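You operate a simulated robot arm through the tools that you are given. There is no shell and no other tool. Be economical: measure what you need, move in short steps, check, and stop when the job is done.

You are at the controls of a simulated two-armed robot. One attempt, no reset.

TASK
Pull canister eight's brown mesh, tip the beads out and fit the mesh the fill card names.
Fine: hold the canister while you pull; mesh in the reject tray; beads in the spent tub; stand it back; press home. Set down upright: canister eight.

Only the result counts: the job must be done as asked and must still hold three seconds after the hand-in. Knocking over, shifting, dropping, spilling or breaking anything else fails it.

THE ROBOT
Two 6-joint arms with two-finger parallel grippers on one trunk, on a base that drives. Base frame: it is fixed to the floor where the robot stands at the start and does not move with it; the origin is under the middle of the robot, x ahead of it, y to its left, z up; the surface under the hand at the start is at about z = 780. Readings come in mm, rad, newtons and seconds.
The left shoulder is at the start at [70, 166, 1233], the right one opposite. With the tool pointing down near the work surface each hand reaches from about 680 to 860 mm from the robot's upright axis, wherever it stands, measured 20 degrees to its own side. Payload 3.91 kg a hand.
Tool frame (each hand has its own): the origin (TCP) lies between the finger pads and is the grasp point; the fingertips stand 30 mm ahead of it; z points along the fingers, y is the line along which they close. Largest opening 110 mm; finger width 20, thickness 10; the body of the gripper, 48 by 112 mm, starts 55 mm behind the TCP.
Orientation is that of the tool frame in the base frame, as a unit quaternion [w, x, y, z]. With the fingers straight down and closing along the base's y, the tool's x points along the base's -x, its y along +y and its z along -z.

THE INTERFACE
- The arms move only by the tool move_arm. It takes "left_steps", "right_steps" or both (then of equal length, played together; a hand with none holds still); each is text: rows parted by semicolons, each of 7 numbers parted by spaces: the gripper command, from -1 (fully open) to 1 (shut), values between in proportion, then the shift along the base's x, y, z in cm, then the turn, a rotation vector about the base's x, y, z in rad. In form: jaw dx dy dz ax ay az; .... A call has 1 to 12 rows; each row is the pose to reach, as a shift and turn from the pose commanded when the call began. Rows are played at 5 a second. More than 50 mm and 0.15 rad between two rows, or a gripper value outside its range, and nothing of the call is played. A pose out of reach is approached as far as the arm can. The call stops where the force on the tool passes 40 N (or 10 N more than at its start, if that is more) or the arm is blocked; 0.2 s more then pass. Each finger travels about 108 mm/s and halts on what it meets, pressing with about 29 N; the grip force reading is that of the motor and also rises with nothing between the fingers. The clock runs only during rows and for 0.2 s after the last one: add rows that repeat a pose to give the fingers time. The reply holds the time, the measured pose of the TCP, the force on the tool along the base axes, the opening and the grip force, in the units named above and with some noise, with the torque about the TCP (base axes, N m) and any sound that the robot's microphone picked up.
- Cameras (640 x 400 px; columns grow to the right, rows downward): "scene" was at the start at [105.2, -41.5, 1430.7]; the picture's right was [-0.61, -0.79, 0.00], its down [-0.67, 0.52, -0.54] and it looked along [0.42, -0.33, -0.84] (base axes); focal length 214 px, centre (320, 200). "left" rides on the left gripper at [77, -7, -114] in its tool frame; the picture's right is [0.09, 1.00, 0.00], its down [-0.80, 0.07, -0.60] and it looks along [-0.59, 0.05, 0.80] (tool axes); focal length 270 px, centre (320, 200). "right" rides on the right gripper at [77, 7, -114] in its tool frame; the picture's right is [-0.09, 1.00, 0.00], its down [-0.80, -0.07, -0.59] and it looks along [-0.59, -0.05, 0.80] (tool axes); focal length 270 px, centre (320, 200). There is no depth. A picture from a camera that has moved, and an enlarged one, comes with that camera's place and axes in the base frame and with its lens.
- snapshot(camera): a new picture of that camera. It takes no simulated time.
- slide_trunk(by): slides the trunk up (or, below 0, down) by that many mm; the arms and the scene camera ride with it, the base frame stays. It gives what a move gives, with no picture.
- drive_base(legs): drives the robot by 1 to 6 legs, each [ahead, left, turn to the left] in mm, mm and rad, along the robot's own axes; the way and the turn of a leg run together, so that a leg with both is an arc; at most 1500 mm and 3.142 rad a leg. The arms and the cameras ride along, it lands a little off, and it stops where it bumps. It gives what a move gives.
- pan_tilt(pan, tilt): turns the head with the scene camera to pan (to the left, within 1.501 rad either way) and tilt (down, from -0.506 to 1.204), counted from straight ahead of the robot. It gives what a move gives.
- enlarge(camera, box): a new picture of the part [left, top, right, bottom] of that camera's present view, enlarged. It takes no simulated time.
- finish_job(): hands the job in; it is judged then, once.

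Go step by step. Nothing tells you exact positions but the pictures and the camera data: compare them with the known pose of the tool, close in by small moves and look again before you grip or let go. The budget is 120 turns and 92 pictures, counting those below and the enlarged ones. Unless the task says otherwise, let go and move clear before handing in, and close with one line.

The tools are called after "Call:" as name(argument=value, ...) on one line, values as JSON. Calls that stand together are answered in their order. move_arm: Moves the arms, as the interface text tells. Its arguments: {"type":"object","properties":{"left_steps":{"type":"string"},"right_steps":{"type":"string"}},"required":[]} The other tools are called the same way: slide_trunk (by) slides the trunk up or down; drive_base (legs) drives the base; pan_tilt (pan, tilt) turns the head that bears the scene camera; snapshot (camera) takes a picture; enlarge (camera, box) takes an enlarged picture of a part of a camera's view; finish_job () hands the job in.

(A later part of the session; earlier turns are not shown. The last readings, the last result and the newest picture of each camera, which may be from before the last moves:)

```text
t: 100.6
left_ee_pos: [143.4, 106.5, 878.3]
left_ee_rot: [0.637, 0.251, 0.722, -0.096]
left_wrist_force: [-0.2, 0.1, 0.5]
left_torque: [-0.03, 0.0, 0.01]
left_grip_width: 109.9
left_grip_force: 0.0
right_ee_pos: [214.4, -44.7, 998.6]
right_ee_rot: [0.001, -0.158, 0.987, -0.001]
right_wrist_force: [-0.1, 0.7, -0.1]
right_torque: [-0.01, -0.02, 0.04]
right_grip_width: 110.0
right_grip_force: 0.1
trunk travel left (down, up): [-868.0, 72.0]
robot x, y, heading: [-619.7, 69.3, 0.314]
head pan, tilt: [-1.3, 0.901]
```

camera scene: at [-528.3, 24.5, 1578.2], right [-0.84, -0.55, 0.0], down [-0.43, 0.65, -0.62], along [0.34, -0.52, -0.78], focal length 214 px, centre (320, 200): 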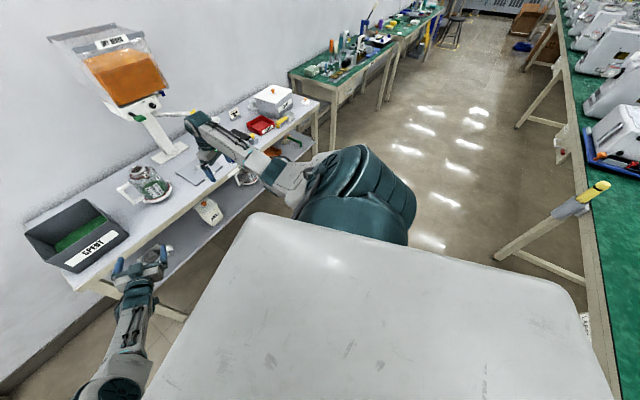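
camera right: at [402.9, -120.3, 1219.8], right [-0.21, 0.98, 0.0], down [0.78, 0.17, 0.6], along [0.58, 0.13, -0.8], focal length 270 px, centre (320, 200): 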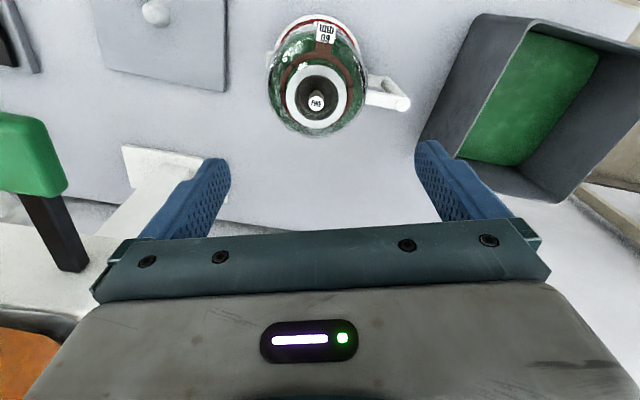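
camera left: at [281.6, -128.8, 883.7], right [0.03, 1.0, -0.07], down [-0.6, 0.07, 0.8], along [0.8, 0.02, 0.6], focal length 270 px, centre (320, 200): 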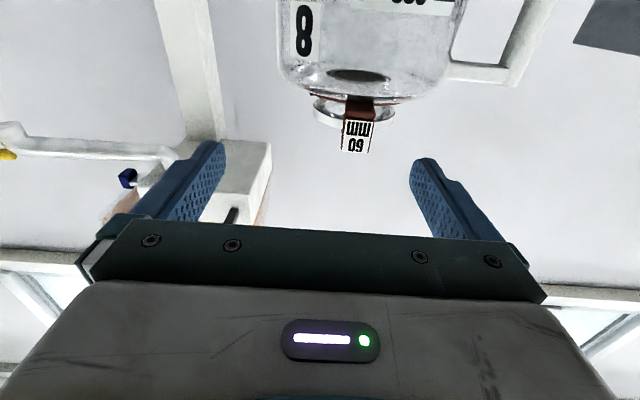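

The right arm now has the reach it should. Next I'll move the left hand up and outward, level it, then drive to a stance squarely in front of the canister.

Call:
move_arm(left_steps="-1 -0.4 3.7 1.6 -0.03 -0.008 0.003; -1 -0.8 7.4 3.2 -0.06 -0.016 0.007; -1 -1.1 11.1 4.8 -0.09 -0.024 0.01; -1 -1.5 14.8 6.4 -0.12 -0.032 0.013; -1 -1.9 18.5 8 -0.15 -0.04 0.017; -1 -2.3 22.2 9.6 -0.18 -0.049 0.02; -1 -2.6 25.9 11 -0.21 -0.057 0.024; -1 -3 29.5 12.5 -0.241 -0.065 0.027; -1 -3 29.5 12.5 -0.241 -0.065 0.027")

Call:
drive_base(legs=[[0, 0, -0.312], [0, -15, 0]])

```text
t: 102.6
left_ee_pos: [112.6, 399.8, 975.4]
left_ee_rot: [0.669, 0.156, 0.704, -0.179]
left_wrist_force: [2.1, 1.1, 16.5]
left_torque: [0.66, 1.17, -0.14]
left_grip_width: 110.0
left_grip_force: 0.1
left hand out of reach, approached as far as the arm can: row 1, 2, 3, 4, 5, 6, 7, 8
right_ee_pos: [214.1, -44.6, 1000.2]
right_ee_rot: [0.002, -0.158, 0.987, -0.001]
right_wrist_force: [-0.5, 0.3, -1.0]
right_torque: [0.03, 0.05, -0.01]
right_grip_width: 109.7
right_grip_force: 0.0
trunk travel left (down, up): [-868.0, 72.0]
robot x, y, heading: [-620.3, 71.8, 0.31]
head pan, tilt: [-1.3, 0.901]
```

```text
t: 104.4
left_ee_pos: [180.8, 141.4, 1002.6]
left_ee_rot: [0.652, 0.272, 0.652, -0.275]
left_wrist_force: [0.1, 0.2, -0.3]
left_torque: [0.05, 0.02, -0.04]
left_grip_width: 109.9
left_grip_force: 0.1
right_ee_pos: [136.6, -312.6, 1001.0]
right_ee_rot: [0.002, 0.001, 1.0, -0.002]
right_wrist_force: [0.8, 0.3, 0.0]
right_torque: [-0.05, 0.01, 0.0]
right_grip_width: 109.8
right_grip_force: 0.0
trunk travel left (down, up): [-868.0, 72.0]
robot x, y, heading: [-621.5, 55.2, -0.003]
head pan, tilt: [-1.3, 0.901]
```

Both hands are level and clear. I'll drive forward to the working stance.

Call:
drive_base(legs=[[308, 0, 0]])

Call:
pan_tilt(pan=-0.1, tilt=0.8)

Call:
move_arm(left_steps="-1 0.5 -4.5 0.5 0 0 0; -1 1 -9 1 0 0 0; -1 1 -13 1.5 0 0 0; -1 0.5 -17 2 0 0 0; -1 -0.5 -20.5 2 0 0 0; -1 -1.5 -23 2 0 0 0")

Call:
snapshot(camera="scene")

Call:
snapshot(camera="left")

```text
t: 106.5
left_ee_pos: [492.7, 135.9, 1003.2]
left_ee_rot: [0.653, 0.273, 0.652, -0.273]
left_wrist_force: [-0.8, 0.5, 0.7]
left_torque: [-0.03, -0.03, -0.03]
left_grip_width: 109.9
left_grip_force: 0.0
right_ee_pos: [449.2, -318.3, 999.5]
right_ee_rot: [0.002, 0.0, 1.0, -0.001]
right_wrist_force: [-0.1, -0.1, 0.1]
right_torque: [0.01, -0.02, 0.02]
right_grip_width: 109.8
right_grip_force: 0.0
trunk travel left (down, up): [-868.0, 72.0]
robot x, y, heading: [-309.7, 53.8, -0.01]
head pan, tilt: [-1.3, 0.901]
```

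```text
t: 107.9
left_ee_pos: [494.8, 137.0, 1002.9]
left_ee_rot: [0.652, 0.273, 0.652, -0.273]
left_wrist_force: [-0.2, 0.1, 0.9]
left_torque: [0.03, 0.0, 0.01]
left_grip_width: 109.9
left_grip_force: 0.2
right_ee_pos: [449.7, -317.7, 998.8]
right_ee_rot: [0.0, 0.0, 1.0, -0.001]
right_wrist_force: [0.1, 0.8, 0.6]
right_torque: [-0.02, -0.01, 0.03]
right_grip_width: 110.1
right_grip_force: 0.1
trunk travel left (down, up): [-868.0, 72.0]
robot x, y, heading: [-308.5, 52.0, -0.01]
head pan, tilt: [-0.099, 0.799]
```

```text
t: 109.5
left_ee_pos: [494.1, -63.2, 1019.8]
left_ee_rot: [0.656, 0.277, 0.656, -0.251]
left_wrist_force: [0.3, 0.4, -0.2]
left_torque: [0.03, 0.0, 0.0]
left_grip_width: 109.9
left_grip_force: 0.0
right_ee_pos: [449.7, -316.9, 998.6]
right_ee_rot: [0.001, -0.001, 1.0, -0.002]
right_wrist_force: [-0.1, 1.4, 0.7]
right_torque: [0.01, 0.03, 0.01]
right_grip_width: 110.0
right_grip_force: 0.1
trunk travel left (down, up): [-868.0, 72.0]
robot x, y, heading: [-306.1, 50.2, -0.006]
head pan, tilt: [-0.099, 0.799]
stopped in row 6 (left hand): the arm was blocked; the commanded pose is now the measured one
```

```text
48 pictures are left
camera scene: at [-174.4, 45.6, 1586.2], right [-0.11, -0.99, 0.0], down [-0.71, 0.08, -0.7], along [0.69, -0.07, -0.72], focal length 214 px, centre (320, 200)
```

scene: 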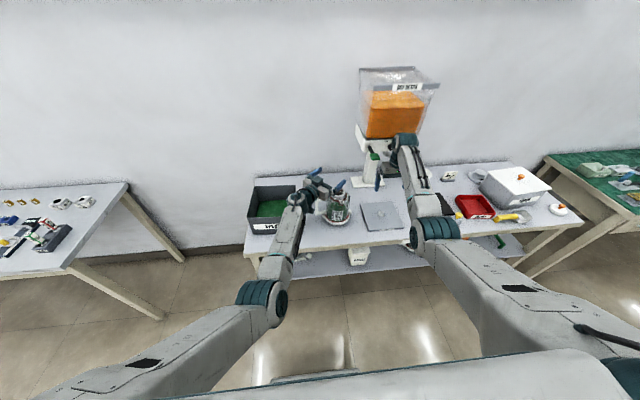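

```text
47 pictures are left
camera left: at [406.9, 14.2, 945.7], right [0.69, 0.72, -0.05], down [-0.39, 0.43, 0.81], along [0.61, -0.54, 0.58], focal length 270 px, centre (320, 200)
```

left: 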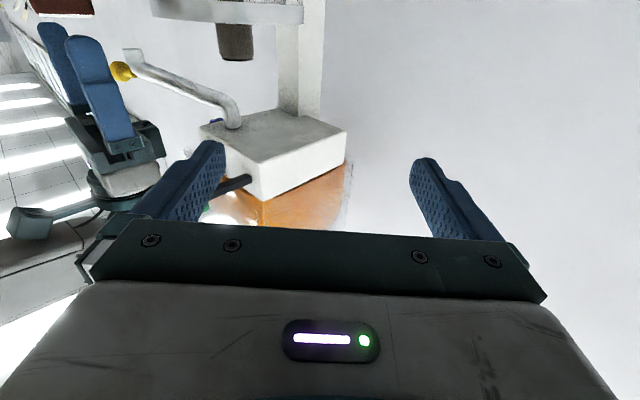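

Both arms are now in symmetric elbow-down poses. Checking the geometry, a diagonal grip would put a finger onto the clamp tab, so the left hand must come in straight along +x with the tab between its fingers. I'll shift the base right 75 mm and back slightly, then turn the left tool straight.

Call:
move_arm(left_steps="-1 1 4 0.5 0 0 0; -1 1 8 0.5 0 0 0")

Call:
drive_base(legs=[[-20, -75, 0]])

Call:
move_arm(left_steps="-1 0 0.5 -0.5 -0.02 0.02 0.13; -1 0 1 -1 -0.025 0.024 0.26; -1 0 1.5 -1.5 -0.025 0.024 0.39; -1 0 2 -2 -0.025 0.024 0.52; -1 0 2 -2.5 -0.025 0.024 0.65; -1 0 2 -2.5 -0.025 0.024 0.76")

```text
t: 110.1
left_ee_pos: [501.1, 12.0, 1025.0]
left_ee_rot: [0.655, 0.276, 0.655, -0.255]
left_wrist_force: [0.2, -0.7, -1.0]
left_torque: [-0.01, 0.01, -0.02]
left_grip_width: 110.2
left_grip_force: 0.0
right_ee_pos: [450.7, -316.5, 999.7]
right_ee_rot: [0.001, 0.0, 1.0, -0.002]
right_wrist_force: [0.1, 0.0, 0.5]
right_torque: [-0.01, -0.01, 0.0]
right_grip_width: 110.1
right_grip_force: 0.1
trunk travel left (down, up): [-868.0, 72.0]
robot x, y, heading: [-306.7, 53.8, -0.012]
head pan, tilt: [-0.099, 0.799]
```

```text
t: 111.2
left_ee_pos: [483.2, -58.8, 1024.0]
left_ee_rot: [0.655, 0.276, 0.656, -0.254]
left_wrist_force: [-0.3, -0.1, 0.1]
left_torque: [0.01, 0.01, -0.02]
left_grip_width: 110.3
left_grip_force: 0.1
right_ee_pos: [431.3, -388.2, 1000.4]
right_ee_rot: [0.001, -0.001, 1.0, -0.003]
right_wrist_force: [-0.2, 0.2, 0.2]
right_torque: [-0.04, 0.03, 0.0]
right_grip_width: 109.9
right_grip_force: 0.1
trunk travel left (down, up): [-868.0, 72.0]
robot x, y, heading: [-324.9, -20.7, -0.009]
head pan, tilt: [-0.099, 0.799]
```

```text
t: 112.8
left_ee_pos: [498.4, 39.9, 983.0]
left_ee_rot: [0.7, 0.017, 0.712, 0.054]
left_wrist_force: [0.7, -0.4, -0.6]
left_torque: [0.0, -0.03, 0.0]
left_grip_width: 110.0
left_grip_force: 0.0
left hand out of reach, approached as far as the arm can: row 5
right_ee_pos: [429.8, -391.1, 999.6]
right_ee_rot: [0.002, -0.001, 1.0, 0.0]
right_wrist_force: [-0.2, -0.7, -0.4]
right_torque: [0.04, -0.04, -0.03]
right_grip_width: 110.2
right_grip_force: 0.1
trunk travel left (down, up): [-868.0, 72.0]
robot x, y, heading: [-322.7, -23.3, -0.007]
head pan, tilt: [-0.099, 0.799]
stopped in row 6 (left hand): the arm was blocked; the commanded pose is now the measured one
```

The limit is a minimum radius again, and the target itself lies outside it. I'll slide right at safe height with the fingers passing above the knob, straightening the tool, then check.

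Call:
move_arm(left_steps="-1 0.5 -1 1.5 0 0 0; -1 0.5 -4 1.8 -0.05 0 -0.03; -1 0.5 -8 1.8 -0.1 0 -0.055; -1 0 -11.5 1.8 -0.1 0 -0.055; -1 -0.5 -14.5 1.5 -0.1 0 -0.055; -1 -0.5 -14.5 1.5 -0.1 0 -0.055")

Call:
snapshot(camera="left")

Call:
enlarge(camera="scene", box=[290, 150, 400, 240])

```text
t: 114.2
left_ee_pos: [521.9, -60.5, 976.1]
left_ee_rot: [0.701, 0.002, 0.713, 0.01]
left_wrist_force: [0.1, 0.8, -0.1]
left_torque: [0.02, -0.04, -0.06]
left_grip_width: 109.9
left_grip_force: 0.0
left hand out of reach, approached as far as the arm can: row 4, 5, 6
right_ee_pos: [430.0, -391.5, 999.1]
right_ee_rot: [0.002, -0.001, 1.0, -0.001]
right_wrist_force: [-0.1, -0.4, -0.5]
right_torque: [-0.01, 0.0, -0.01]
right_grip_width: 110.1
right_grip_force: 0.1
trunk travel left (down, up): [-868.0, 72.0]
robot x, y, heading: [-325.9, -22.2, -0.006]
head pan, tilt: [-0.099, 0.799]
```

```text
46 pictures are left
camera left: at [405.7, -67.2, 903.2], right [-0.02, 1.0, -0.07], down [-0.58, 0.05, 0.81], along [0.81, 0.05, 0.58], focal length 270 px, centre (320, 200)
```

left: 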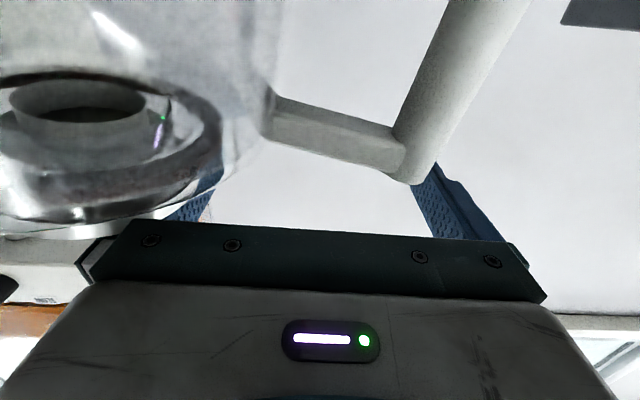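

```text
4.44 times, centred on (345, 195) of scene
camera zoom: at [-194.8, -29.3, 1586.2], right [-0.11, -0.99, 0.0], down [-0.71, 0.08, -0.7], along [0.69, -0.07, -0.72], focal length 953 px, centre (209, 222)
```

zoom: 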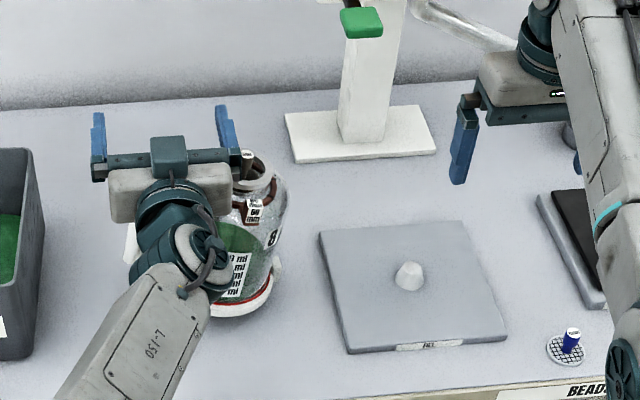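

The hand couldn't get far enough right and sits close over the rim, so I'll back it out to the left and up now. Standing to the right of the canister and facing 45° left should put both hands comfortably on it.

Call:
move_arm(left_steps="-1 0 7 4 0 0 0; -1 0 11 5 0 0 0; -1 0.5 15.5 7 0 0 -0.1; -1 0.5 20 9 0 0 -0.2; -1 0.5 20 9 0 0 -0.3")

Call:
snapshot(camera="scene")

```text
refused: row 1 steps farther than a row can; nothing moved
```

```text
44 pictures are left
camera scene: at [-194.8, -29.3, 1586.2], right [-0.11, -0.99, 0.0], down [-0.71, 0.08, -0.7], along [0.69, -0.07, -0.72], focal length 214 px, centre (320, 200)
```

scene: 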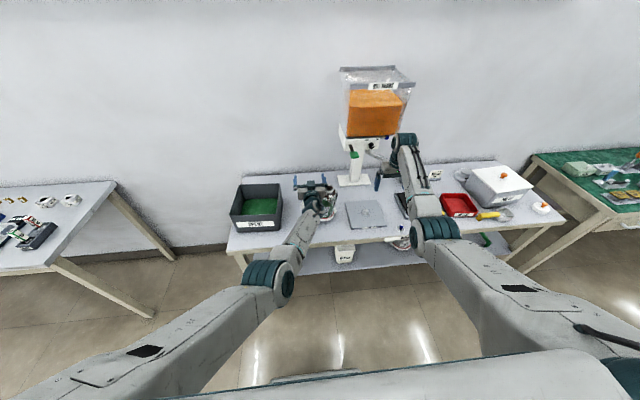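

I'll retry with smaller rows.

Call:
move_arm(left_steps="-1 1.5 4 0.5 0 0 0; -1 2.6 8 1 0 0 0; -1 2.6 12 2 0 0 0; -1 2.6 16 3 0 0 0; -1 2.6 20 4 0 0 -0.1; -1 2.6 24 4 0 0 -0.2")

```text
t: 115.5
left_ee_pos: [544.4, 162.0, 1019.6]
left_ee_rot: [0.697, 0.072, 0.71, -0.072]
left_wrist_force: [0.3, -0.3, 0.3]
left_torque: [0.01, -0.01, -0.01]
left_grip_width: 110.1
left_grip_force: 0.2
right_ee_pos: [430.2, -388.0, 999.3]
right_ee_rot: [0.001, -0.001, 1.0, -0.002]
right_wrist_force: [0.3, 0.0, 0.1]
right_torque: [-0.02, 0.02, 0.0]
right_grip_width: 110.2
right_grip_force: 0.1
trunk travel left (down, up): [-868.0, 72.0]
robot x, y, heading: [-325.0, -26.4, -0.007]
head pan, tilt: [-0.099, 0.799]
```

The left hand is clear over the tub. Now I'll back up, shift right, turn 45° left and approach; the right hand tucks in slightly first.

Call:
drive_base(legs=[[-250, 0, 0]])

Call:
move_arm(right_steps="-1 -1.5 2.8 0 0 0 0; -1 -3 5.6 0 0 0 0; -1 -4.5 8.4 0 0 0 0; -1 -6.5 11.2 0 0 0 0")

Call:
drive_base(legs=[[0, -486, 0], [0, 0, 0.785]])

```text
t: 117.4
left_ee_pos: [299.1, 159.4, 1019.7]
left_ee_rot: [0.696, 0.073, 0.711, -0.073]
left_wrist_force: [0.2, 0.7, -0.3]
left_torque: [0.04, -0.02, -0.02]
left_grip_width: 109.9
left_grip_force: 0.1
right_ee_pos: [185.0, -390.3, 998.6]
right_ee_rot: [0.001, 0.001, 1.0, 0.0]
right_wrist_force: [-0.1, 0.0, -0.1]
right_torque: [-0.01, 0.0, -0.02]
right_grip_width: 110.0
right_grip_force: 0.1
trunk travel left (down, up): [-868.0, 72.0]
robot x, y, heading: [-570.5, -17.0, -0.01]
head pan, tilt: [-0.099, 0.799]
```

```text
t: 118.4
left_ee_pos: [297.4, 161.0, 1021.3]
left_ee_rot: [0.697, 0.072, 0.71, -0.073]
left_wrist_force: [-0.1, -0.3, 0.3]
left_torque: [0.0, -0.01, -0.05]
left_grip_width: 110.1
left_grip_force: 0.0
right_ee_pos: [116.9, -276.9, 999.4]
right_ee_rot: [0.001, 0.0, 1.0, -0.001]
right_wrist_force: [0.1, -0.6, 1.1]
right_torque: [-0.01, 0.01, 0.01]
right_grip_width: 109.9
right_grip_force: 0.1
trunk travel left (down, up): [-868.0, 72.0]
robot x, y, heading: [-570.8, -19.8, -0.003]
head pan, tilt: [-0.099, 0.799]
```

```text
t: 123.3
left_ee_pos: [-90.6, 237.0, 1020.4]
left_ee_rot: [0.671, -0.205, 0.684, 0.2]
left_wrist_force: [0.4, 0.2, 0.1]
left_torque: [0.02, 0.0, 0.0]
left_grip_width: 109.8
left_grip_force: 0.1
right_ee_pos: [93.5, -198.6, 997.7]
right_ee_rot: [0.002, -0.385, 0.923, 0.001]
right_wrist_force: [-0.2, 0.8, -0.2]
right_torque: [-0.01, 0.02, -0.01]
right_grip_width: 110.2
right_grip_force: 0.1
trunk travel left (down, up): [-868.0, 72.0]
robot x, y, heading: [-575.9, -508.6, 0.787]
head pan, tilt: [-0.099, 0.799]
```

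Before approaching the bench, I'll rehearse both hand poses here in free space: the right hand above the imagined knob, the left gripping the imagined neck along +x.

Call:
move_arm(right_steps="-1 0 3 3 0 0 0; -1 0 6 6 0 0 0; -1 0 9.7 9 0 0 0")

Call:
move_arm(left_steps="-1 2.1 -2.4 -1.2 0 0 -0.05; -1 4.3 -4.9 -2.3 0 0 -0.1; -1 6.4 -7.3 -3.5 0 0 -0.15; -1 7.9 -10 -4.3 0 0 -0.2; -1 9.5 -12.7 -5.2 0 0 -0.25; -1 11 -15.4 -6 0 0 -0.3; -1 12.2 -18.5 -6.3 0 0 -0.35; -1 13.4 -21.5 -6.7 0 0 -0.4; -1 14.6 -24.6 -7 0 0 -0.45; -1 15.3 -27.8 -7 0 0 -0.5; -1 15.9 -30.9 -7 0 0 -0.55; -1 16.6 -34.1 -7 0 0 -0.585")

```text
t: 124.1
left_ee_pos: [-90.5, 237.9, 1019.7]
left_ee_rot: [0.671, -0.207, 0.683, 0.201]
left_wrist_force: [0.1, -1.0, -0.6]
left_torque: [-0.04, 0.03, 0.05]
left_grip_width: 109.9
left_grip_force: 0.1
right_ee_pos: [93.9, -100.8, 1086.9]
right_ee_rot: [0.001, -0.384, 0.923, 0.0]
right_wrist_force: [-0.7, 0.4, 0.2]
right_torque: [-0.02, -0.02, 0.0]
right_grip_width: 110.3
right_grip_force: 0.0
trunk travel left (down, up): [-868.0, 72.0]
robot x, y, heading: [-576.7, -506.5, 0.779]
head pan, tilt: [-0.099, 0.799]
```

```text
t: 126.9
left_ee_pos: [57.6, -34.3, 955.4]
left_ee_rot: [0.693, 0.011, 0.72, 0.043]
left_wrist_force: [0.3, -0.7, -0.2]
left_torque: [0.02, 0.0, -0.03]
left_grip_width: 110.0
left_grip_force: 0.1
right_ee_pos: [95.2, -100.9, 1087.0]
right_ee_rot: [0.001, -0.385, 0.923, 0.0]
right_wrist_force: [-0.8, -0.1, 0.4]
right_torque: [-0.04, 0.02, 0.02]
right_grip_width: 110.0
right_grip_force: 0.0
trunk travel left (down, up): [-868.0, 72.0]
robot x, y, heading: [-572.9, -504.1, 0.787]
head pan, tilt: [-0.099, 0.799]
stopped in row 12 (left hand): the arm was blocked; the commanded pose is now the measured one
```

The right hand is fine; the left was physically blocked just short. I'll look at what it's touching.

Call:
pan_tilt(pan=-0.1, tilt=1.15)

Call:
snapshot(camera="scene")

```text
t: 127.7
left_ee_pos: [58.3, -35.3, 953.0]
left_ee_rot: [0.693, 0.01, 0.72, 0.042]
left_wrist_force: [0.3, 0.0, -0.4]
left_torque: [0.01, -0.01, -0.01]
left_grip_width: 110.1
left_grip_force: 0.1
right_ee_pos: [94.7, -100.8, 1087.0]
right_ee_rot: [0.0, -0.385, 0.923, 0.001]
right_wrist_force: [0.1, 0.1, 1.0]
right_torque: [0.03, 0.01, 0.01]
right_grip_width: 110.0
right_grip_force: 0.0
trunk travel left (down, up): [-868.0, 72.0]
robot x, y, heading: [-573.3, -507.2, 0.782]
head pan, tilt: [-0.099, 1.15]
```

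```text
43 pictures are left
camera scene: at [-492.0, -432.1, 1561.4], right [0.63, -0.78, 0.0], down [-0.71, -0.58, -0.41], along [0.32, 0.26, -0.91], focal length 214 px, centre (320, 200)
```

scene: 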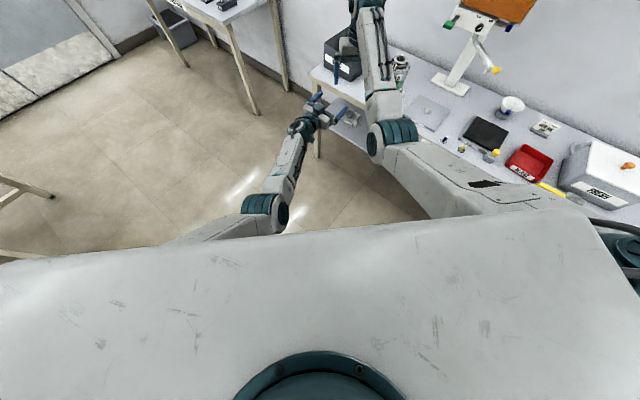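

The left elbow is coming against the front edge of the torso, so it needs to be stretched a bit further out. I'll rehearse a slightly farther stance with a bit more relative yaw.

Call:
move_arm(left_steps="-1 3.2 0.4 0 -0.03 0 -0.05; -1 4.5 -1.5 0 -0.07 0 -0.1; -1 4.7 -3.3 0 -0.07 0 -0.134; -1 4.7 -3.3 0 -0.07 0 -0.134")

Call:
move_arm(right_steps="-1 1.4 1.4 -3 0 0 0; -1 2.8 2.8 -6 0 0 0; -1 2.8 2.8 -10 0 0 0; -1 2.8 2.8 -11 0 0 0")

```text
t: 128.7
left_ee_pos: [106.0, -70.4, 955.2]
left_ee_rot: [0.695, 0.034, 0.717, -0.033]
left_wrist_force: [0.1, 0.1, 0.2]
left_torque: [-0.02, 0.0, -0.02]
left_grip_width: 109.9
left_grip_force: 0.2
left hand out of reach, approached as far as the arm can: row 2
right_ee_pos: [95.8, -101.3, 1086.5]
right_ee_rot: [0.001, -0.385, 0.923, 0.001]
right_wrist_force: [-0.3, -0.3, -0.2]
right_torque: [0.02, 0.02, -0.03]
right_grip_width: 110.3
right_grip_force: 0.0
trunk travel left (down, up): [-868.0, 72.0]
robot x, y, heading: [-574.9, -508.6, 0.786]
head pan, tilt: [-0.099, 1.15]
```

```text
t: 129.7
left_ee_pos: [105.4, -70.5, 956.4]
left_ee_rot: [0.695, 0.034, 0.718, -0.032]
left_wrist_force: [-0.5, -0.5, -0.8]
left_torque: [0.0, -0.01, -0.03]
left_grip_width: 110.1
left_grip_force: 0.1
right_ee_pos: [121.3, -73.0, 976.8]
right_ee_rot: [0.001, -0.385, 0.923, 0.001]
right_wrist_force: [0.0, -0.6, 0.2]
right_torque: [-0.03, -0.01, 0.01]
right_grip_width: 110.2
right_grip_force: 0.1
trunk travel left (down, up): [-868.0, 72.0]
robot x, y, heading: [-574.0, -503.0, 0.784]
head pan, tilt: [-0.099, 1.15]
```

Both hands reach the shared grip point together from this stance. I'll raise the right hand and the trunk so everything clears the canister, then turn slightly and drive the whole arrangement over it.

Call:
move_arm(right_steps="-1 0 0 4 0 0 0; -1 0 0 8 0 0 0; -1 0 0 11 0 0 0")

Call:
slide_trunk(by=65)

Call:
drive_base(legs=[[0, 0, 0.095], [150, -330, 0]])

Call:
pan_tilt(pan=-0.15, tilt=0.75)

Call:
snapshot(camera="scene")

Call:
snapshot(camera="left")

```text
t: 130.5
left_ee_pos: [104.7, -70.9, 955.7]
left_ee_rot: [0.694, 0.034, 0.718, -0.032]
left_wrist_force: [0.1, -0.6, 0.7]
left_torque: [0.0, -0.04, 0.0]
left_grip_width: 110.1
left_grip_force: 0.0
right_ee_pos: [122.8, -73.1, 1088.1]
right_ee_rot: [0.001, -0.385, 0.923, 0.001]
right_wrist_force: [0.1, 0.0, -0.9]
right_torque: [-0.01, 0.02, -0.05]
right_grip_width: 110.0
right_grip_force: 0.0
trunk travel left (down, up): [-868.0, 72.0]
robot x, y, heading: [-574.9, -505.9, 0.786]
head pan, tilt: [-0.099, 1.15]
```

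```text
t: 131.6
left_ee_pos: [104.3, -70.1, 1020.1]
left_ee_rot: [0.694, 0.033, 0.718, -0.031]
left_wrist_force: [-0.3, 0.5, -0.5]
left_torque: [-0.03, 0.0, 0.01]
left_grip_width: 110.2
left_grip_force: 0.0
right_ee_pos: [124.3, -72.5, 1150.8]
right_ee_rot: [0.001, -0.385, 0.923, 0.001]
right_wrist_force: [0.2, 0.4, -0.5]
right_torque: [-0.03, 0.01, 0.0]
right_grip_width: 109.9
right_grip_force: 0.1
trunk travel left (down, up): [-933.0, 7.0]
robot x, y, heading: [-574.2, -506.8, 0.785]
head pan, tilt: [-0.099, 1.15]
```

```text
t: 134.4
left_ee_pos: [411.3, -108.5, 1022.0]
left_ee_rot: [0.696, 0.002, 0.718, -0.001]
left_wrist_force: [-0.2, -0.5, 0.2]
left_torque: [0.02, 0.0, -0.02]
left_grip_width: 109.8
left_grip_force: 0.1
right_ee_pos: [428.4, -110.3, 1152.5]
right_ee_rot: [0.002, -0.425, 0.905, 0.0]
right_wrist_force: [-0.1, -0.7, -0.1]
right_torque: [-0.02, -0.01, -0.03]
right_grip_width: 110.0
right_grip_force: 0.1
trunk travel left (down, up): [-933.0, 7.0]
robot x, y, heading: [-226.6, -604.1, 0.868]
head pan, tilt: [-0.099, 1.15]
```

```text
t: 135.3
left_ee_pos: [415.2, -109.2, 1020.2]
left_ee_rot: [0.696, 0.002, 0.718, -0.001]
left_wrist_force: [-0.2, -0.5, -0.5]
left_torque: [0.0, -0.04, 0.01]
left_grip_width: 109.9
left_grip_force: 0.0
right_ee_pos: [432.8, -109.4, 1151.5]
right_ee_rot: [0.001, -0.425, 0.905, 0.0]
right_wrist_force: [0.1, 0.5, 0.4]
right_torque: [0.0, 0.0, -0.02]
right_grip_width: 110.3
right_grip_force: 0.1
trunk travel left (down, up): [-933.0, 7.0]
robot x, y, heading: [-224.7, -602.4, 0.874]
head pan, tilt: [-0.15, 0.75]
```

```text
42 pictures are left
camera scene: at [-129.2, -508.9, 1655.0], right [0.66, -0.75, 0.0], down [-0.51, -0.45, -0.73], along [0.55, 0.48, -0.68], focal length 214 px, centre (320, 200)
```

scene: 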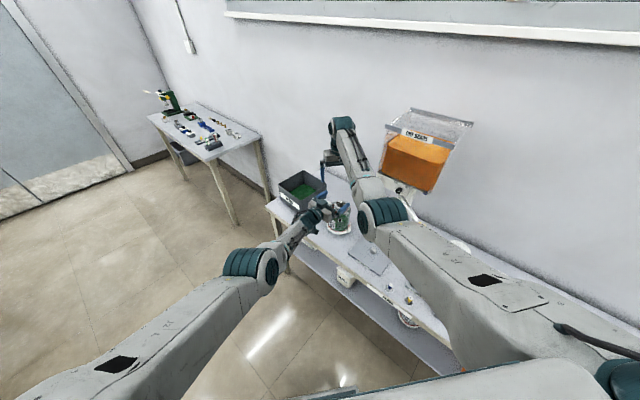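

```text
41 pictures are left
camera left: at [296.5, -115.6, 949.5], right [0.0, 1.0, -0.09], down [-0.57, 0.07, 0.82], along [0.82, 0.05, 0.56], focal length 270 px, centre (320, 200)
```

left: 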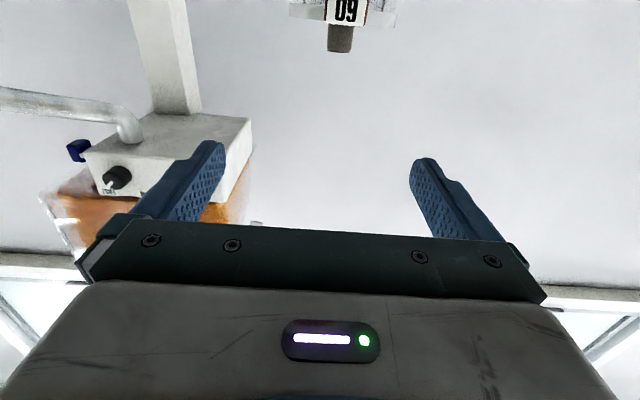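

The arrangement is right: left tool straight along +x in line with the neck, right hand above. I'll advance about 45 mm and look from the right camera.

Call:
drive_base(legs=[[29, -34, 0]])

Call:
snapshot(camera="right")

Call:
snapshot(camera="left")

```text
t: 136.2
left_ee_pos: [449.3, -109.5, 1026.6]
left_ee_rot: [0.698, 0.002, 0.716, 0.0]
left_wrist_force: [0.3, 0.4, 0.2]
left_torque: [-0.02, 0.05, -0.01]
left_grip_width: 109.6
left_grip_force: 0.0
right_ee_pos: [466.8, -109.7, 1159.4]
right_ee_rot: [0.006, -0.425, 0.905, -0.001]
right_wrist_force: [-2.0, -0.2, 1.0]
right_torque: [0.01, -0.12, -0.01]
right_grip_width: 110.1
right_grip_force: 0.0
trunk travel left (down, up): [-933.0, 7.0]
robot x, y, heading: [-177.9, -601.2, 0.871]
head pan, tilt: [-0.15, 0.75]
```

```text
40 pictures are left
camera right: at [409.9, -165.7, 1272.6], right [-0.71, 0.7, -0.01], down [0.56, 0.57, 0.6], along [0.43, 0.43, -0.8], focal length 270 px, centre (320, 200)
```

right: 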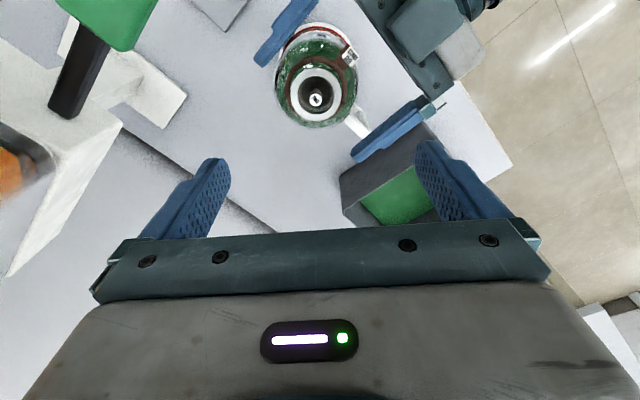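

```text
39 pictures are left
camera left: at [332.1, -115.0, 954.5], right [0.0, 1.0, -0.09], down [-0.57, 0.07, 0.82], along [0.82, 0.05, 0.57], focal length 270 px, centre (320, 200)
```

left: 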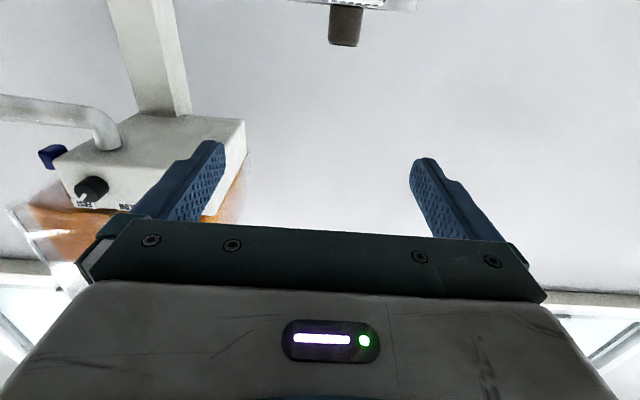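

The knob reads at (480, −103). I'll nudge the left hand to line up and re-read its settled pose.

Call:
move_arm(left_steps="-1 0.3 0.5 0 0 0 0; -1 0.3 0.5 0 0 0 0; -1 0.3 0.5 0 0 0 0")

```text
t: 137.0
left_ee_pos: [456.9, -109.4, 1022.6]
left_ee_rot: [0.695, 0.003, 0.719, -0.002]
left_wrist_force: [0.1, 0.2, 0.6]
left_torque: [0.01, 0.01, -0.02]
left_grip_width: 110.1
left_grip_force: 0.1
left hand out of reach, approached as far as the arm can: row 1, 2, 3
right_ee_pos: [473.3, -110.0, 1153.5]
right_ee_rot: [0.002, -0.426, 0.905, 0.0]
right_wrist_force: [0.3, -0.5, 0.1]
right_torque: [0.07, 0.0, 0.0]
right_grip_width: 110.0
right_grip_force: 0.1
trunk travel left (down, up): [-933.0, 7.0]
robot x, y, heading: [-177.3, -604.1, 0.872]
head pan, tilt: [-0.15, 0.75]
```

The arm is at its edge for +y, so I'll make that 5 mm correction with the base.

Call:
drive_base(legs=[[6, 1.5, 0]])

Call:
slide_trunk(by=-45)

Call:
snapshot(camera="left")

Call:
enlarge(camera="right", box=[220, 20, 420, 170])

```text
t: 137.7
left_ee_pos: [459.5, -104.4, 1020.7]
left_ee_rot: [0.695, 0.002, 0.719, 0.0]
left_wrist_force: [0.5, -0.2, 0.1]
left_torque: [0.02, 0.01, 0.03]
left_grip_width: 110.0
left_grip_force: 0.0
right_ee_pos: [476.3, -104.8, 1153.9]
right_ee_rot: [0.001, -0.426, 0.905, 0.002]
right_wrist_force: [-0.4, -0.1, 0.7]
right_torque: [0.01, 0.0, 0.01]
right_grip_width: 109.9
right_grip_force: 0.1
trunk travel left (down, up): [-933.0, 7.0]
robot x, y, heading: [-181.7, -596.0, 0.873]
head pan, tilt: [-0.15, 0.75]
```

```text
t: 138.6
left_ee_pos: [459.2, -103.6, 977.2]
left_ee_rot: [0.695, 0.002, 0.719, -0.001]
left_wrist_force: [0.1, -0.6, 0.4]
left_torque: [0.02, 0.01, -0.01]
left_grip_width: 110.0
left_grip_force: 0.1
right_ee_pos: [476.6, -103.4, 1107.7]
right_ee_rot: [0.002, -0.425, 0.905, 0.001]
right_wrist_force: [-0.7, -0.8, -0.6]
right_torque: [0.03, -0.02, -0.01]
right_grip_width: 109.8
right_grip_force: 0.1
trunk travel left (down, up): [-888.0, 52.0]
robot x, y, heading: [-181.3, -596.3, 0.87]
head pan, tilt: [-0.15, 0.75]
```

```text
38 pictures are left
camera left: at [341.9, -109.3, 904.9], right [0.0, 1.0, -0.09], down [-0.57, 0.07, 0.82], along [0.82, 0.05, 0.57], focal length 270 px, centre (320, 200)
```

left: 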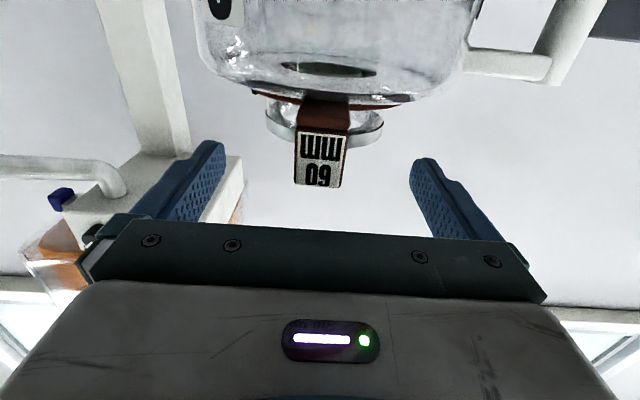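

```text
2.67 times, centred on (320, 95) of right
camera zoom: at [422.3, -159.9, 1222.3], right [-0.71, 0.7, 0.0], down [0.56, 0.57, 0.6], along [0.42, 0.43, -0.8], focal length 721 px, centre (320, 480)
```

zoom: 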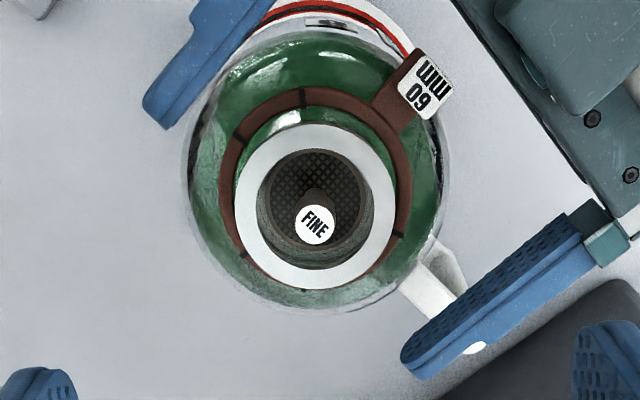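

The fingers straddle the neck nicely with the tab between them and the palm clear. The hoop's top is near z 939 and the rim spans about 943–951, so I'll lower to z ≈ 952 and close gently on the rim.

Call:
slide_trunk(by=-25)

Call:
move_arm(left_steps="-0.6 0 0 0 0 0 0; -0.2 0 0 0 0 0 0; 0 0 0 0 0 0 0; 0.05 0 0 0 0 0 0")

Call:
enlarge(camera="right", box=[220, 20, 420, 170])

```text
t: 139.3
left_ee_pos: [460.3, -102.9, 949.7]
left_ee_rot: [0.696, 0.002, 0.718, -0.001]
left_wrist_force: [-0.2, -0.2, -0.6]
left_torque: [-0.03, 0.0, -0.01]
left_grip_width: 109.8
left_grip_force: 0.1
right_ee_pos: [476.5, -103.1, 1083.6]
right_ee_rot: [0.002, -0.426, 0.905, 0.001]
right_wrist_force: [1.1, 0.0, -0.3]
right_torque: [0.04, -0.03, 0.02]
right_grip_width: 110.4
right_grip_force: 0.1
trunk travel left (down, up): [-863.0, 77.0]
robot x, y, heading: [-175.8, -594.8, 0.871]
head pan, tilt: [-0.15, 0.75]
```

```text
t: 140.3
left_ee_pos: [459.7, -103.4, 950.5]
left_ee_rot: [0.694, 0.002, 0.72, -0.001]
left_wrist_force: [0.0, 0.3, 0.0]
left_torque: [0.0, 0.1, -0.01]
left_grip_width: 57.5
left_grip_force: 28.7
right_ee_pos: [478.2, -103.4, 1082.0]
right_ee_rot: [0.002, -0.426, 0.905, 0.001]
right_wrist_force: [0.3, 0.3, -0.3]
right_torque: [0.01, 0.02, 0.0]
right_grip_width: 110.0
right_grip_force: 0.2
trunk travel left (down, up): [-863.0, 77.0]
robot x, y, heading: [-180.9, -594.1, 0.876]
head pan, tilt: [-0.15, 0.75]
```

```text
2.67 times, centred on (320, 95) of right
camera zoom: at [422.8, -159.8, 1196.9], right [-0.71, 0.7, 0.0], down [0.56, 0.57, 0.6], along [0.42, 0.42, -0.8], focal length 721 px, centre (320, 480)
```

zoom: 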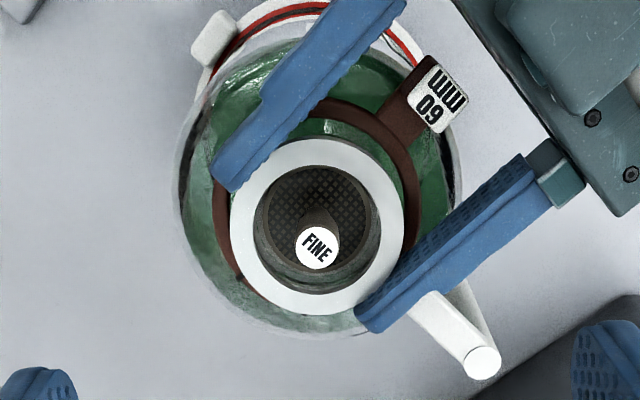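

The rim is gripped at about 57 mm with full grip force. Now the right hand: the knob is at (480, −105); I'll pre-close its jaws to about 34 mm and descend around the knob.

Call:
move_arm(right_steps="0 0.15 -0.16 -2 0 0 0; 0.38 0.15 -0.16 -4 0 0 0; 0.38 0.15 -0.16 -6 0 0 0; 0.38 0.15 -0.16 -7 0 0 0; 0.38 0.15 -0.16 -7 0 0 0")

Call:
snapshot(camera="right")

```text
t: 141.5
left_ee_pos: [459.6, -103.8, 950.8]
left_ee_rot: [0.695, 0.001, 0.719, 0.0]
left_wrist_force: [-0.5, -0.2, 0.6]
left_torque: [0.03, 0.06, -0.01]
left_grip_width: 57.3
left_grip_force: 29.1
right_ee_pos: [479.3, -105.2, 1010.7]
right_ee_rot: [0.002, -0.425, 0.905, 0.001]
right_wrist_force: [0.3, -0.4, -0.2]
right_torque: [0.04, 0.0, 0.0]
right_grip_width: 34.1
right_grip_force: 0.1
trunk travel left (down, up): [-863.0, 77.0]
robot x, y, heading: [-177.9, -599.9, 0.873]
head pan, tilt: [-0.15, 0.75]
```

```text
35 pictures are left
camera right: at [424.9, -161.0, 1126.4], right [-0.71, 0.7, 0.0], down [0.56, 0.57, 0.6], along [0.42, 0.43, -0.8], focal length 270 px, centre (320, 200)
```

right: 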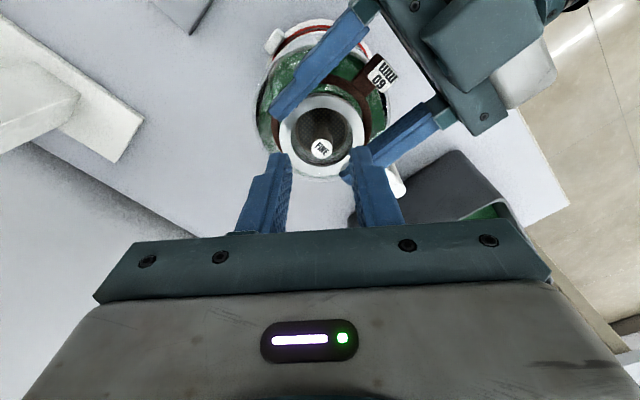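

The knob is centred between the fingers. I'll go down the last 27 mm and close on it.

Call:
move_arm(right_steps="0.38 0 0 -1.5 0 0 0; 0.38 0 0 -2.7 0 0 0; 0.7 0 0 -2.7 0 0 0; 0.9 0 0 -2.7 0 0 0; 0.9 0 0 -2.7 0 0 0")

Call:
enlarge(camera="right", box=[220, 80, 420, 240])

```text
t: 142.7
left_ee_pos: [460.2, -103.7, 950.6]
left_ee_rot: [0.695, 0.002, 0.719, -0.001]
left_wrist_force: [7.2, -1.8, -2.0]
left_torque: [0.01, 0.06, -0.06]
left_grip_width: 57.4
left_grip_force: 29.1
right_ee_pos: [478.6, -107.8, 984.5]
right_ee_rot: [0.0, -0.425, 0.905, 0.002]
right_wrist_force: [-7.8, 2.3, 2.4]
right_torque: [0.11, 0.28, 0.05]
right_grip_width: 11.5
right_grip_force: 29.1
trunk travel left (down, up): [-863.0, 77.0]
robot x, y, heading: [-178.9, -599.3, 0.875]
head pan, tilt: [-0.15, 0.75]
```

```text
2.50 times, centred on (320, 160) of right
camera zoom: at [424.4, -162.0, 1099.0], right [-0.71, 0.7, 0.0], down [0.56, 0.57, 0.6], along [0.42, 0.43, -0.8], focal length 676 px, centre (320, 300)
```

zoom: 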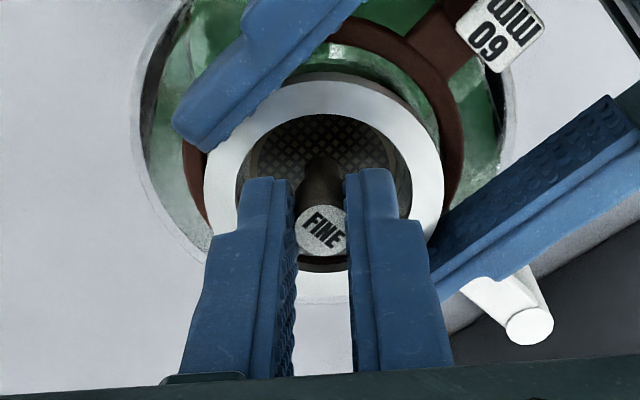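

The knob is held. Now I pull straight up slowly while the left hand holds.

Call:
move_arm(right_steps="0.9 0 0 0.3 0 0 0; 0.9 0 0 0.6 0 0 0; 0.9 0 0 1 0 0 0; 0.9 0 0 1.4 0 0 0; 0.9 0 0 1.8 0 0 0; 0.9 0 0 2.2 0 0 0")

Call:
enlarge(camera="right", box=[200, 60, 440, 250])

```text
t: 144.1
left_ee_pos: [459.5, -103.0, 950.9]
left_ee_rot: [0.695, 0.002, 0.719, -0.001]
left_wrist_force: [-0.2, 0.1, -0.9]
left_torque: [0.13, 0.07, 0.04]
left_grip_width: 57.3
left_grip_force: 29.2
right_ee_pos: [479.3, -105.3, 1006.4]
right_ee_rot: [0.001, -0.426, 0.905, 0.0]
right_wrist_force: [-0.1, -0.2, 0.0]
right_torque: [0.01, -0.02, -0.03]
right_grip_width: 11.5
right_grip_force: 28.8
trunk travel left (down, up): [-863.0, 77.0]
robot x, y, heading: [-179.9, -596.1, 0.871]
head pan, tilt: [-0.15, 0.75]
```

```text
2.11 times, centred on (320, 155) of right
camera zoom: at [424.8, -161.1, 1121.5], right [-0.71, 0.7, 0.0], down [0.56, 0.57, 0.6], along [0.42, 0.42, -0.8], focal length 569 px, centre (320, 295)
```

zoom: 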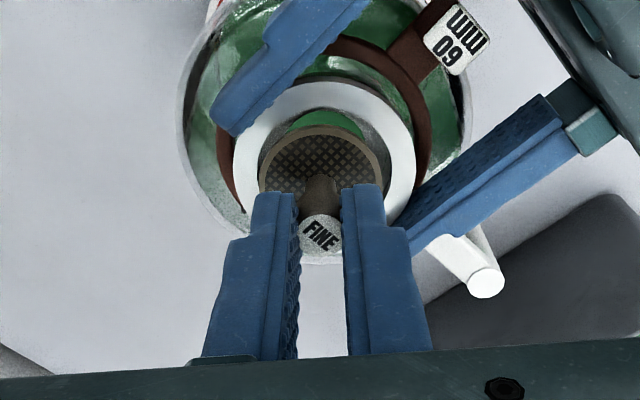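

The brown mesh is out cleanly. I'll raise it well clear with the right hand, and then lift the canister a little with the trunk to test the neck grip.

Call:
move_arm(right_steps="0.9 0 0 4 0 0 0; 0.9 0 0 8 0 0 0; 0.9 0 0 11 0 0 0", left_steps="0.3 0 0 0 0 0 0; 0.3 0 0 0 0 0 0; 0.3 0 0 0 0 0 0")

Call:
slide_trunk(by=30)

Call:
snapshot(camera="right")

Call:
snapshot(camera="left")

```text
t: 144.9
left_ee_pos: [459.2, -103.2, 950.8]
left_ee_rot: [0.695, 0.002, 0.719, -0.002]
left_wrist_force: [-0.4, -0.5, -0.6]
left_torque: [0.0, 0.09, -0.03]
left_grip_width: 57.5
left_grip_force: 29.5
right_ee_pos: [477.9, -105.7, 1118.0]
right_ee_rot: [0.0, -0.425, 0.905, 0.0]
right_wrist_force: [1.3, -0.6, -0.3]
right_torque: [0.0, 0.03, 0.0]
right_grip_width: 11.5
right_grip_force: 29.7
trunk travel left (down, up): [-863.0, 77.0]
robot x, y, heading: [-179.6, -597.1, 0.868]
head pan, tilt: [-0.15, 0.75]
```

```text
t: 145.6
left_ee_pos: [460.0, -103.8, 980.3]
left_ee_rot: [0.695, 0.003, 0.719, -0.002]
left_wrist_force: [-0.4, -0.4, -3.7]
left_torque: [0.01, 0.08, 0.02]
left_grip_width: 57.3
left_grip_force: 29.2
right_ee_pos: [477.4, -106.3, 1146.5]
right_ee_rot: [0.001, -0.426, 0.905, 0.001]
right_wrist_force: [0.0, 0.1, 0.1]
right_torque: [0.0, -0.02, 0.01]
right_grip_width: 11.5
right_grip_force: 28.8
trunk travel left (down, up): [-893.0, 47.0]
robot x, y, heading: [-177.6, -594.5, 0.873]
head pan, tilt: [-0.15, 0.75]
```

```text
32 pictures are left
camera right: at [422.9, -161.9, 1261.3], right [-0.71, 0.7, 0.0], down [0.56, 0.57, 0.6], along [0.42, 0.42, -0.8], focal length 270 px, centre (320, 200)
```

right: 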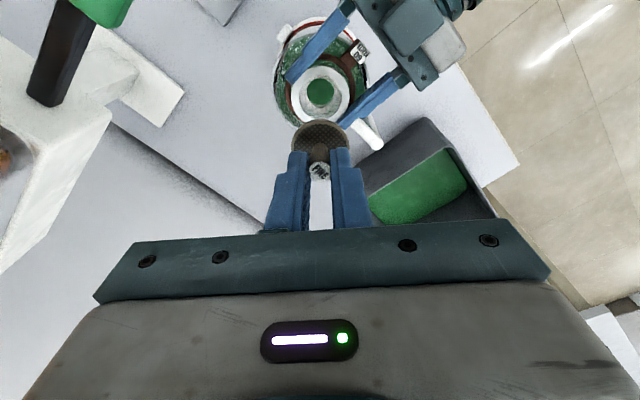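

```text
31 pictures are left
camera left: at [342.3, -109.1, 909.2], right [0.0, 1.0, -0.09], down [-0.57, 0.07, 0.82], along [0.82, 0.05, 0.56], focal length 270 px, centre (320, 200)
```

left: 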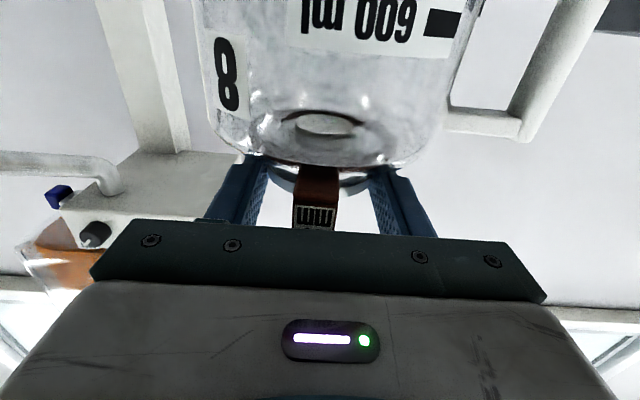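

The canister weighs only about 0.4 kg and hangs steady in the grip. For pouring I want the left arm in its comfortable outer pose and higher, so I'll raise the trunk and back straight away from the bench with both hands loaded.

Call:
slide_trunk(by=45)

Call:
drive_base(legs=[[-161, 191, 0]])

Call:
move_arm(right_steps="0.9 0.5 -4 0 0 0 0; 0.9 1 -8 0 0 0 0; 0.9 1 -12 0 0 0 0; 0.9 1 -15 0 0 0 0")

```text
t: 146.5
left_ee_pos: [461.1, -102.1, 1024.2]
left_ee_rot: [0.694, 0.001, 0.72, -0.001]
left_wrist_force: [1.4, -0.1, -4.5]
left_torque: [0.0, 0.05, 0.01]
left_grip_width: 57.3
left_grip_force: 29.2
right_ee_pos: [478.4, -105.1, 1191.0]
right_ee_rot: [0.001, -0.425, 0.905, 0.0]
right_wrist_force: [0.2, -0.6, -0.3]
right_torque: [-0.03, 0.01, -0.03]
right_grip_width: 10.9
right_grip_force: 29.5
trunk travel left (down, up): [-938.0, 2.0]
robot x, y, heading: [-178.7, -597.0, 0.868]
head pan, tilt: [-0.15, 0.75]
```

```text
t: 148.3
left_ee_pos: [216.0, -106.8, 1022.9]
left_ee_rot: [0.694, 0.002, 0.72, -0.001]
left_wrist_force: [0.6, 1.0, -4.4]
left_torque: [-0.03, 0.06, 0.0]
left_grip_width: 57.7
left_grip_force: 28.7
right_ee_pos: [234.6, -109.0, 1188.9]
right_ee_rot: [0.0, -0.426, 0.905, 0.0]
right_wrist_force: [0.1, -0.1, -0.3]
right_torque: [0.02, 0.02, 0.03]
right_grip_width: 11.0
right_grip_force: 28.9
trunk travel left (down, up): [-938.0, 2.0]
robot x, y, heading: [-425.9, -599.1, 0.87]
head pan, tilt: [-0.15, 0.75]
```

```text
t: 149.3
left_ee_pos: [213.3, -107.8, 1024.7]
left_ee_rot: [0.695, 0.003, 0.719, -0.001]
left_wrist_force: [-0.6, 0.0, -3.5]
left_torque: [-0.02, 0.08, 0.01]
left_grip_width: 57.4
left_grip_force: 29.3
right_ee_pos: [273.2, -218.5, 1157.4]
right_ee_rot: [0.002, -0.426, 0.905, 0.002]
right_wrist_force: [-0.2, -1.4, 0.1]
right_torque: [0.01, -0.01, -0.01]
right_grip_width: 11.2
right_grip_force: 29.5
right hand out of reach, approached as far as the arm can: row 2, 3, 4
trunk travel left (down, up): [-938.0, 2.0]
robot x, y, heading: [-422.4, -601.9, 0.869]
head pan, tilt: [-0.15, 0.75]
```

The grip is steady. Now I swing the left arm with the canister outward and up to its comfortable pose, over open floor.

Call:
move_arm(left_steps="0.3 -1.7 2 0 0 0 0.073; 0.3 -3.4 3.9 0 0 0 0.147; 0.3 -5.1 5.9 0 0 0 0.22; 0.3 -6.5 8.8 0.3 0 0 0.27; 0.3 -8 11.8 0.7 0 0 0.32; 0.3 -9.4 14.7 1 0 0 0.37; 0.3 -11.2 17.3 1.8 0 0 0.42; 0.3 -12.9 19.9 2.7 0 0 0.47; 0.3 -14.7 22.5 3.5 0 0 0.52; 0.3 -17.1 24.7 4.7 0 0 0.57; 0.3 -19.5 26.9 5.8 0 0 0.62; 0.3 -21.9 29.1 7 0 0 0.67")

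Call:
snapshot(camera="scene")

```text
t: 151.9
left_ee_pos: [35.2, 230.5, 1059.7]
left_ee_rot: [0.657, -0.234, 0.68, 0.227]
left_wrist_force: [-0.1, -0.8, -4.8]
left_torque: [-0.05, 0.06, 0.02]
left_grip_width: 57.3
left_grip_force: 28.9
left hand out of reach, approached as far as the arm can: row 1, 2, 3, 4, 5, 6, 7, 8, 9, 10, 11, 12
right_ee_pos: [271.5, -216.8, 1156.6]
right_ee_rot: [0.002, -0.425, 0.905, 0.0]
right_wrist_force: [-0.1, 0.1, -0.9]
right_torque: [-0.03, -0.02, 0.02]
right_grip_width: 11.9
right_grip_force: 28.7
trunk travel left (down, up): [-938.0, 2.0]
robot x, y, heading: [-425.7, -599.0, 0.87]
head pan, tilt: [-0.15, 0.75]
```

```text
30 pictures are left
camera scene: at [-330.6, -504.0, 1660.1], right [0.66, -0.75, 0.0], down [-0.51, -0.45, -0.73], along [0.55, 0.48, -0.68], focal length 214 px, centre (320, 200)
```

scene: 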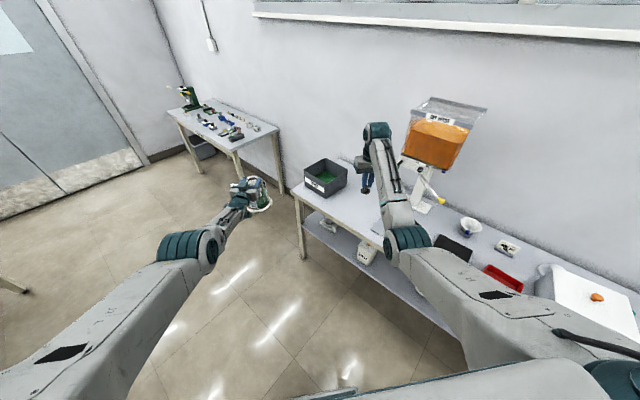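

The canister is held level in the outer pose. I'll turn the base to face the bench, then raise the hand so the canister's bottom clears the tub rim.

Call:
drive_base(legs=[[0, 0, -0.67]])

Call:
move_arm(left_steps="0.3 0 0 1.3 0 0 0; 0.3 0 0 2.6 0 0 0; 0.3 0 0 3.9 0 0 0; 0.3 0 0 3.9 0 0 0")

```text
t: 154.1
left_ee_pos: [446.3, -229.5, 1059.6]
left_ee_rot: [0.695, -0.001, 0.719, 0.001]
left_wrist_force: [1.2, -0.2, -3.8]
left_torque: [-0.01, 0.08, -0.02]
left_grip_width: 57.4
left_grip_force: 28.6
right_ee_pos: [360.5, -726.0, 1157.3]
right_ee_rot: [0.001, -0.108, 0.994, 0.001]
right_wrist_force: [-0.1, -0.6, -0.1]
right_torque: [-0.01, 0.01, -0.01]
right_grip_width: 12.0
right_grip_force: 28.9
trunk travel left (down, up): [-938.0, 2.0]
robot x, y, heading: [-424.3, -597.5, 0.211]
head pan, tilt: [-0.15, 0.75]
```

```text
t: 155.1
left_ee_pos: [461.4, -232.9, 1091.9]
left_ee_rot: [0.692, 0.007, 0.722, -0.009]
left_wrist_force: [0.4, 0.1, -2.1]
left_torque: [0.03, 0.12, -0.01]
left_grip_width: 57.7
left_grip_force: 29.1
left hand out of reach, approached as far as the arm can: row 1, 2, 3, 4
right_ee_pos: [360.2, -725.5, 1157.3]
right_ee_rot: [0.003, -0.108, 0.994, 0.0]
right_wrist_force: [0.5, -0.3, 0.8]
right_torque: [-0.01, -0.02, 0.0]
right_grip_width: 12.1
right_grip_force: 28.9
trunk travel left (down, up): [-938.0, 2.0]
robot x, y, heading: [-427.0, -602.0, 0.214]
head pan, tilt: [-0.15, 0.75]
```

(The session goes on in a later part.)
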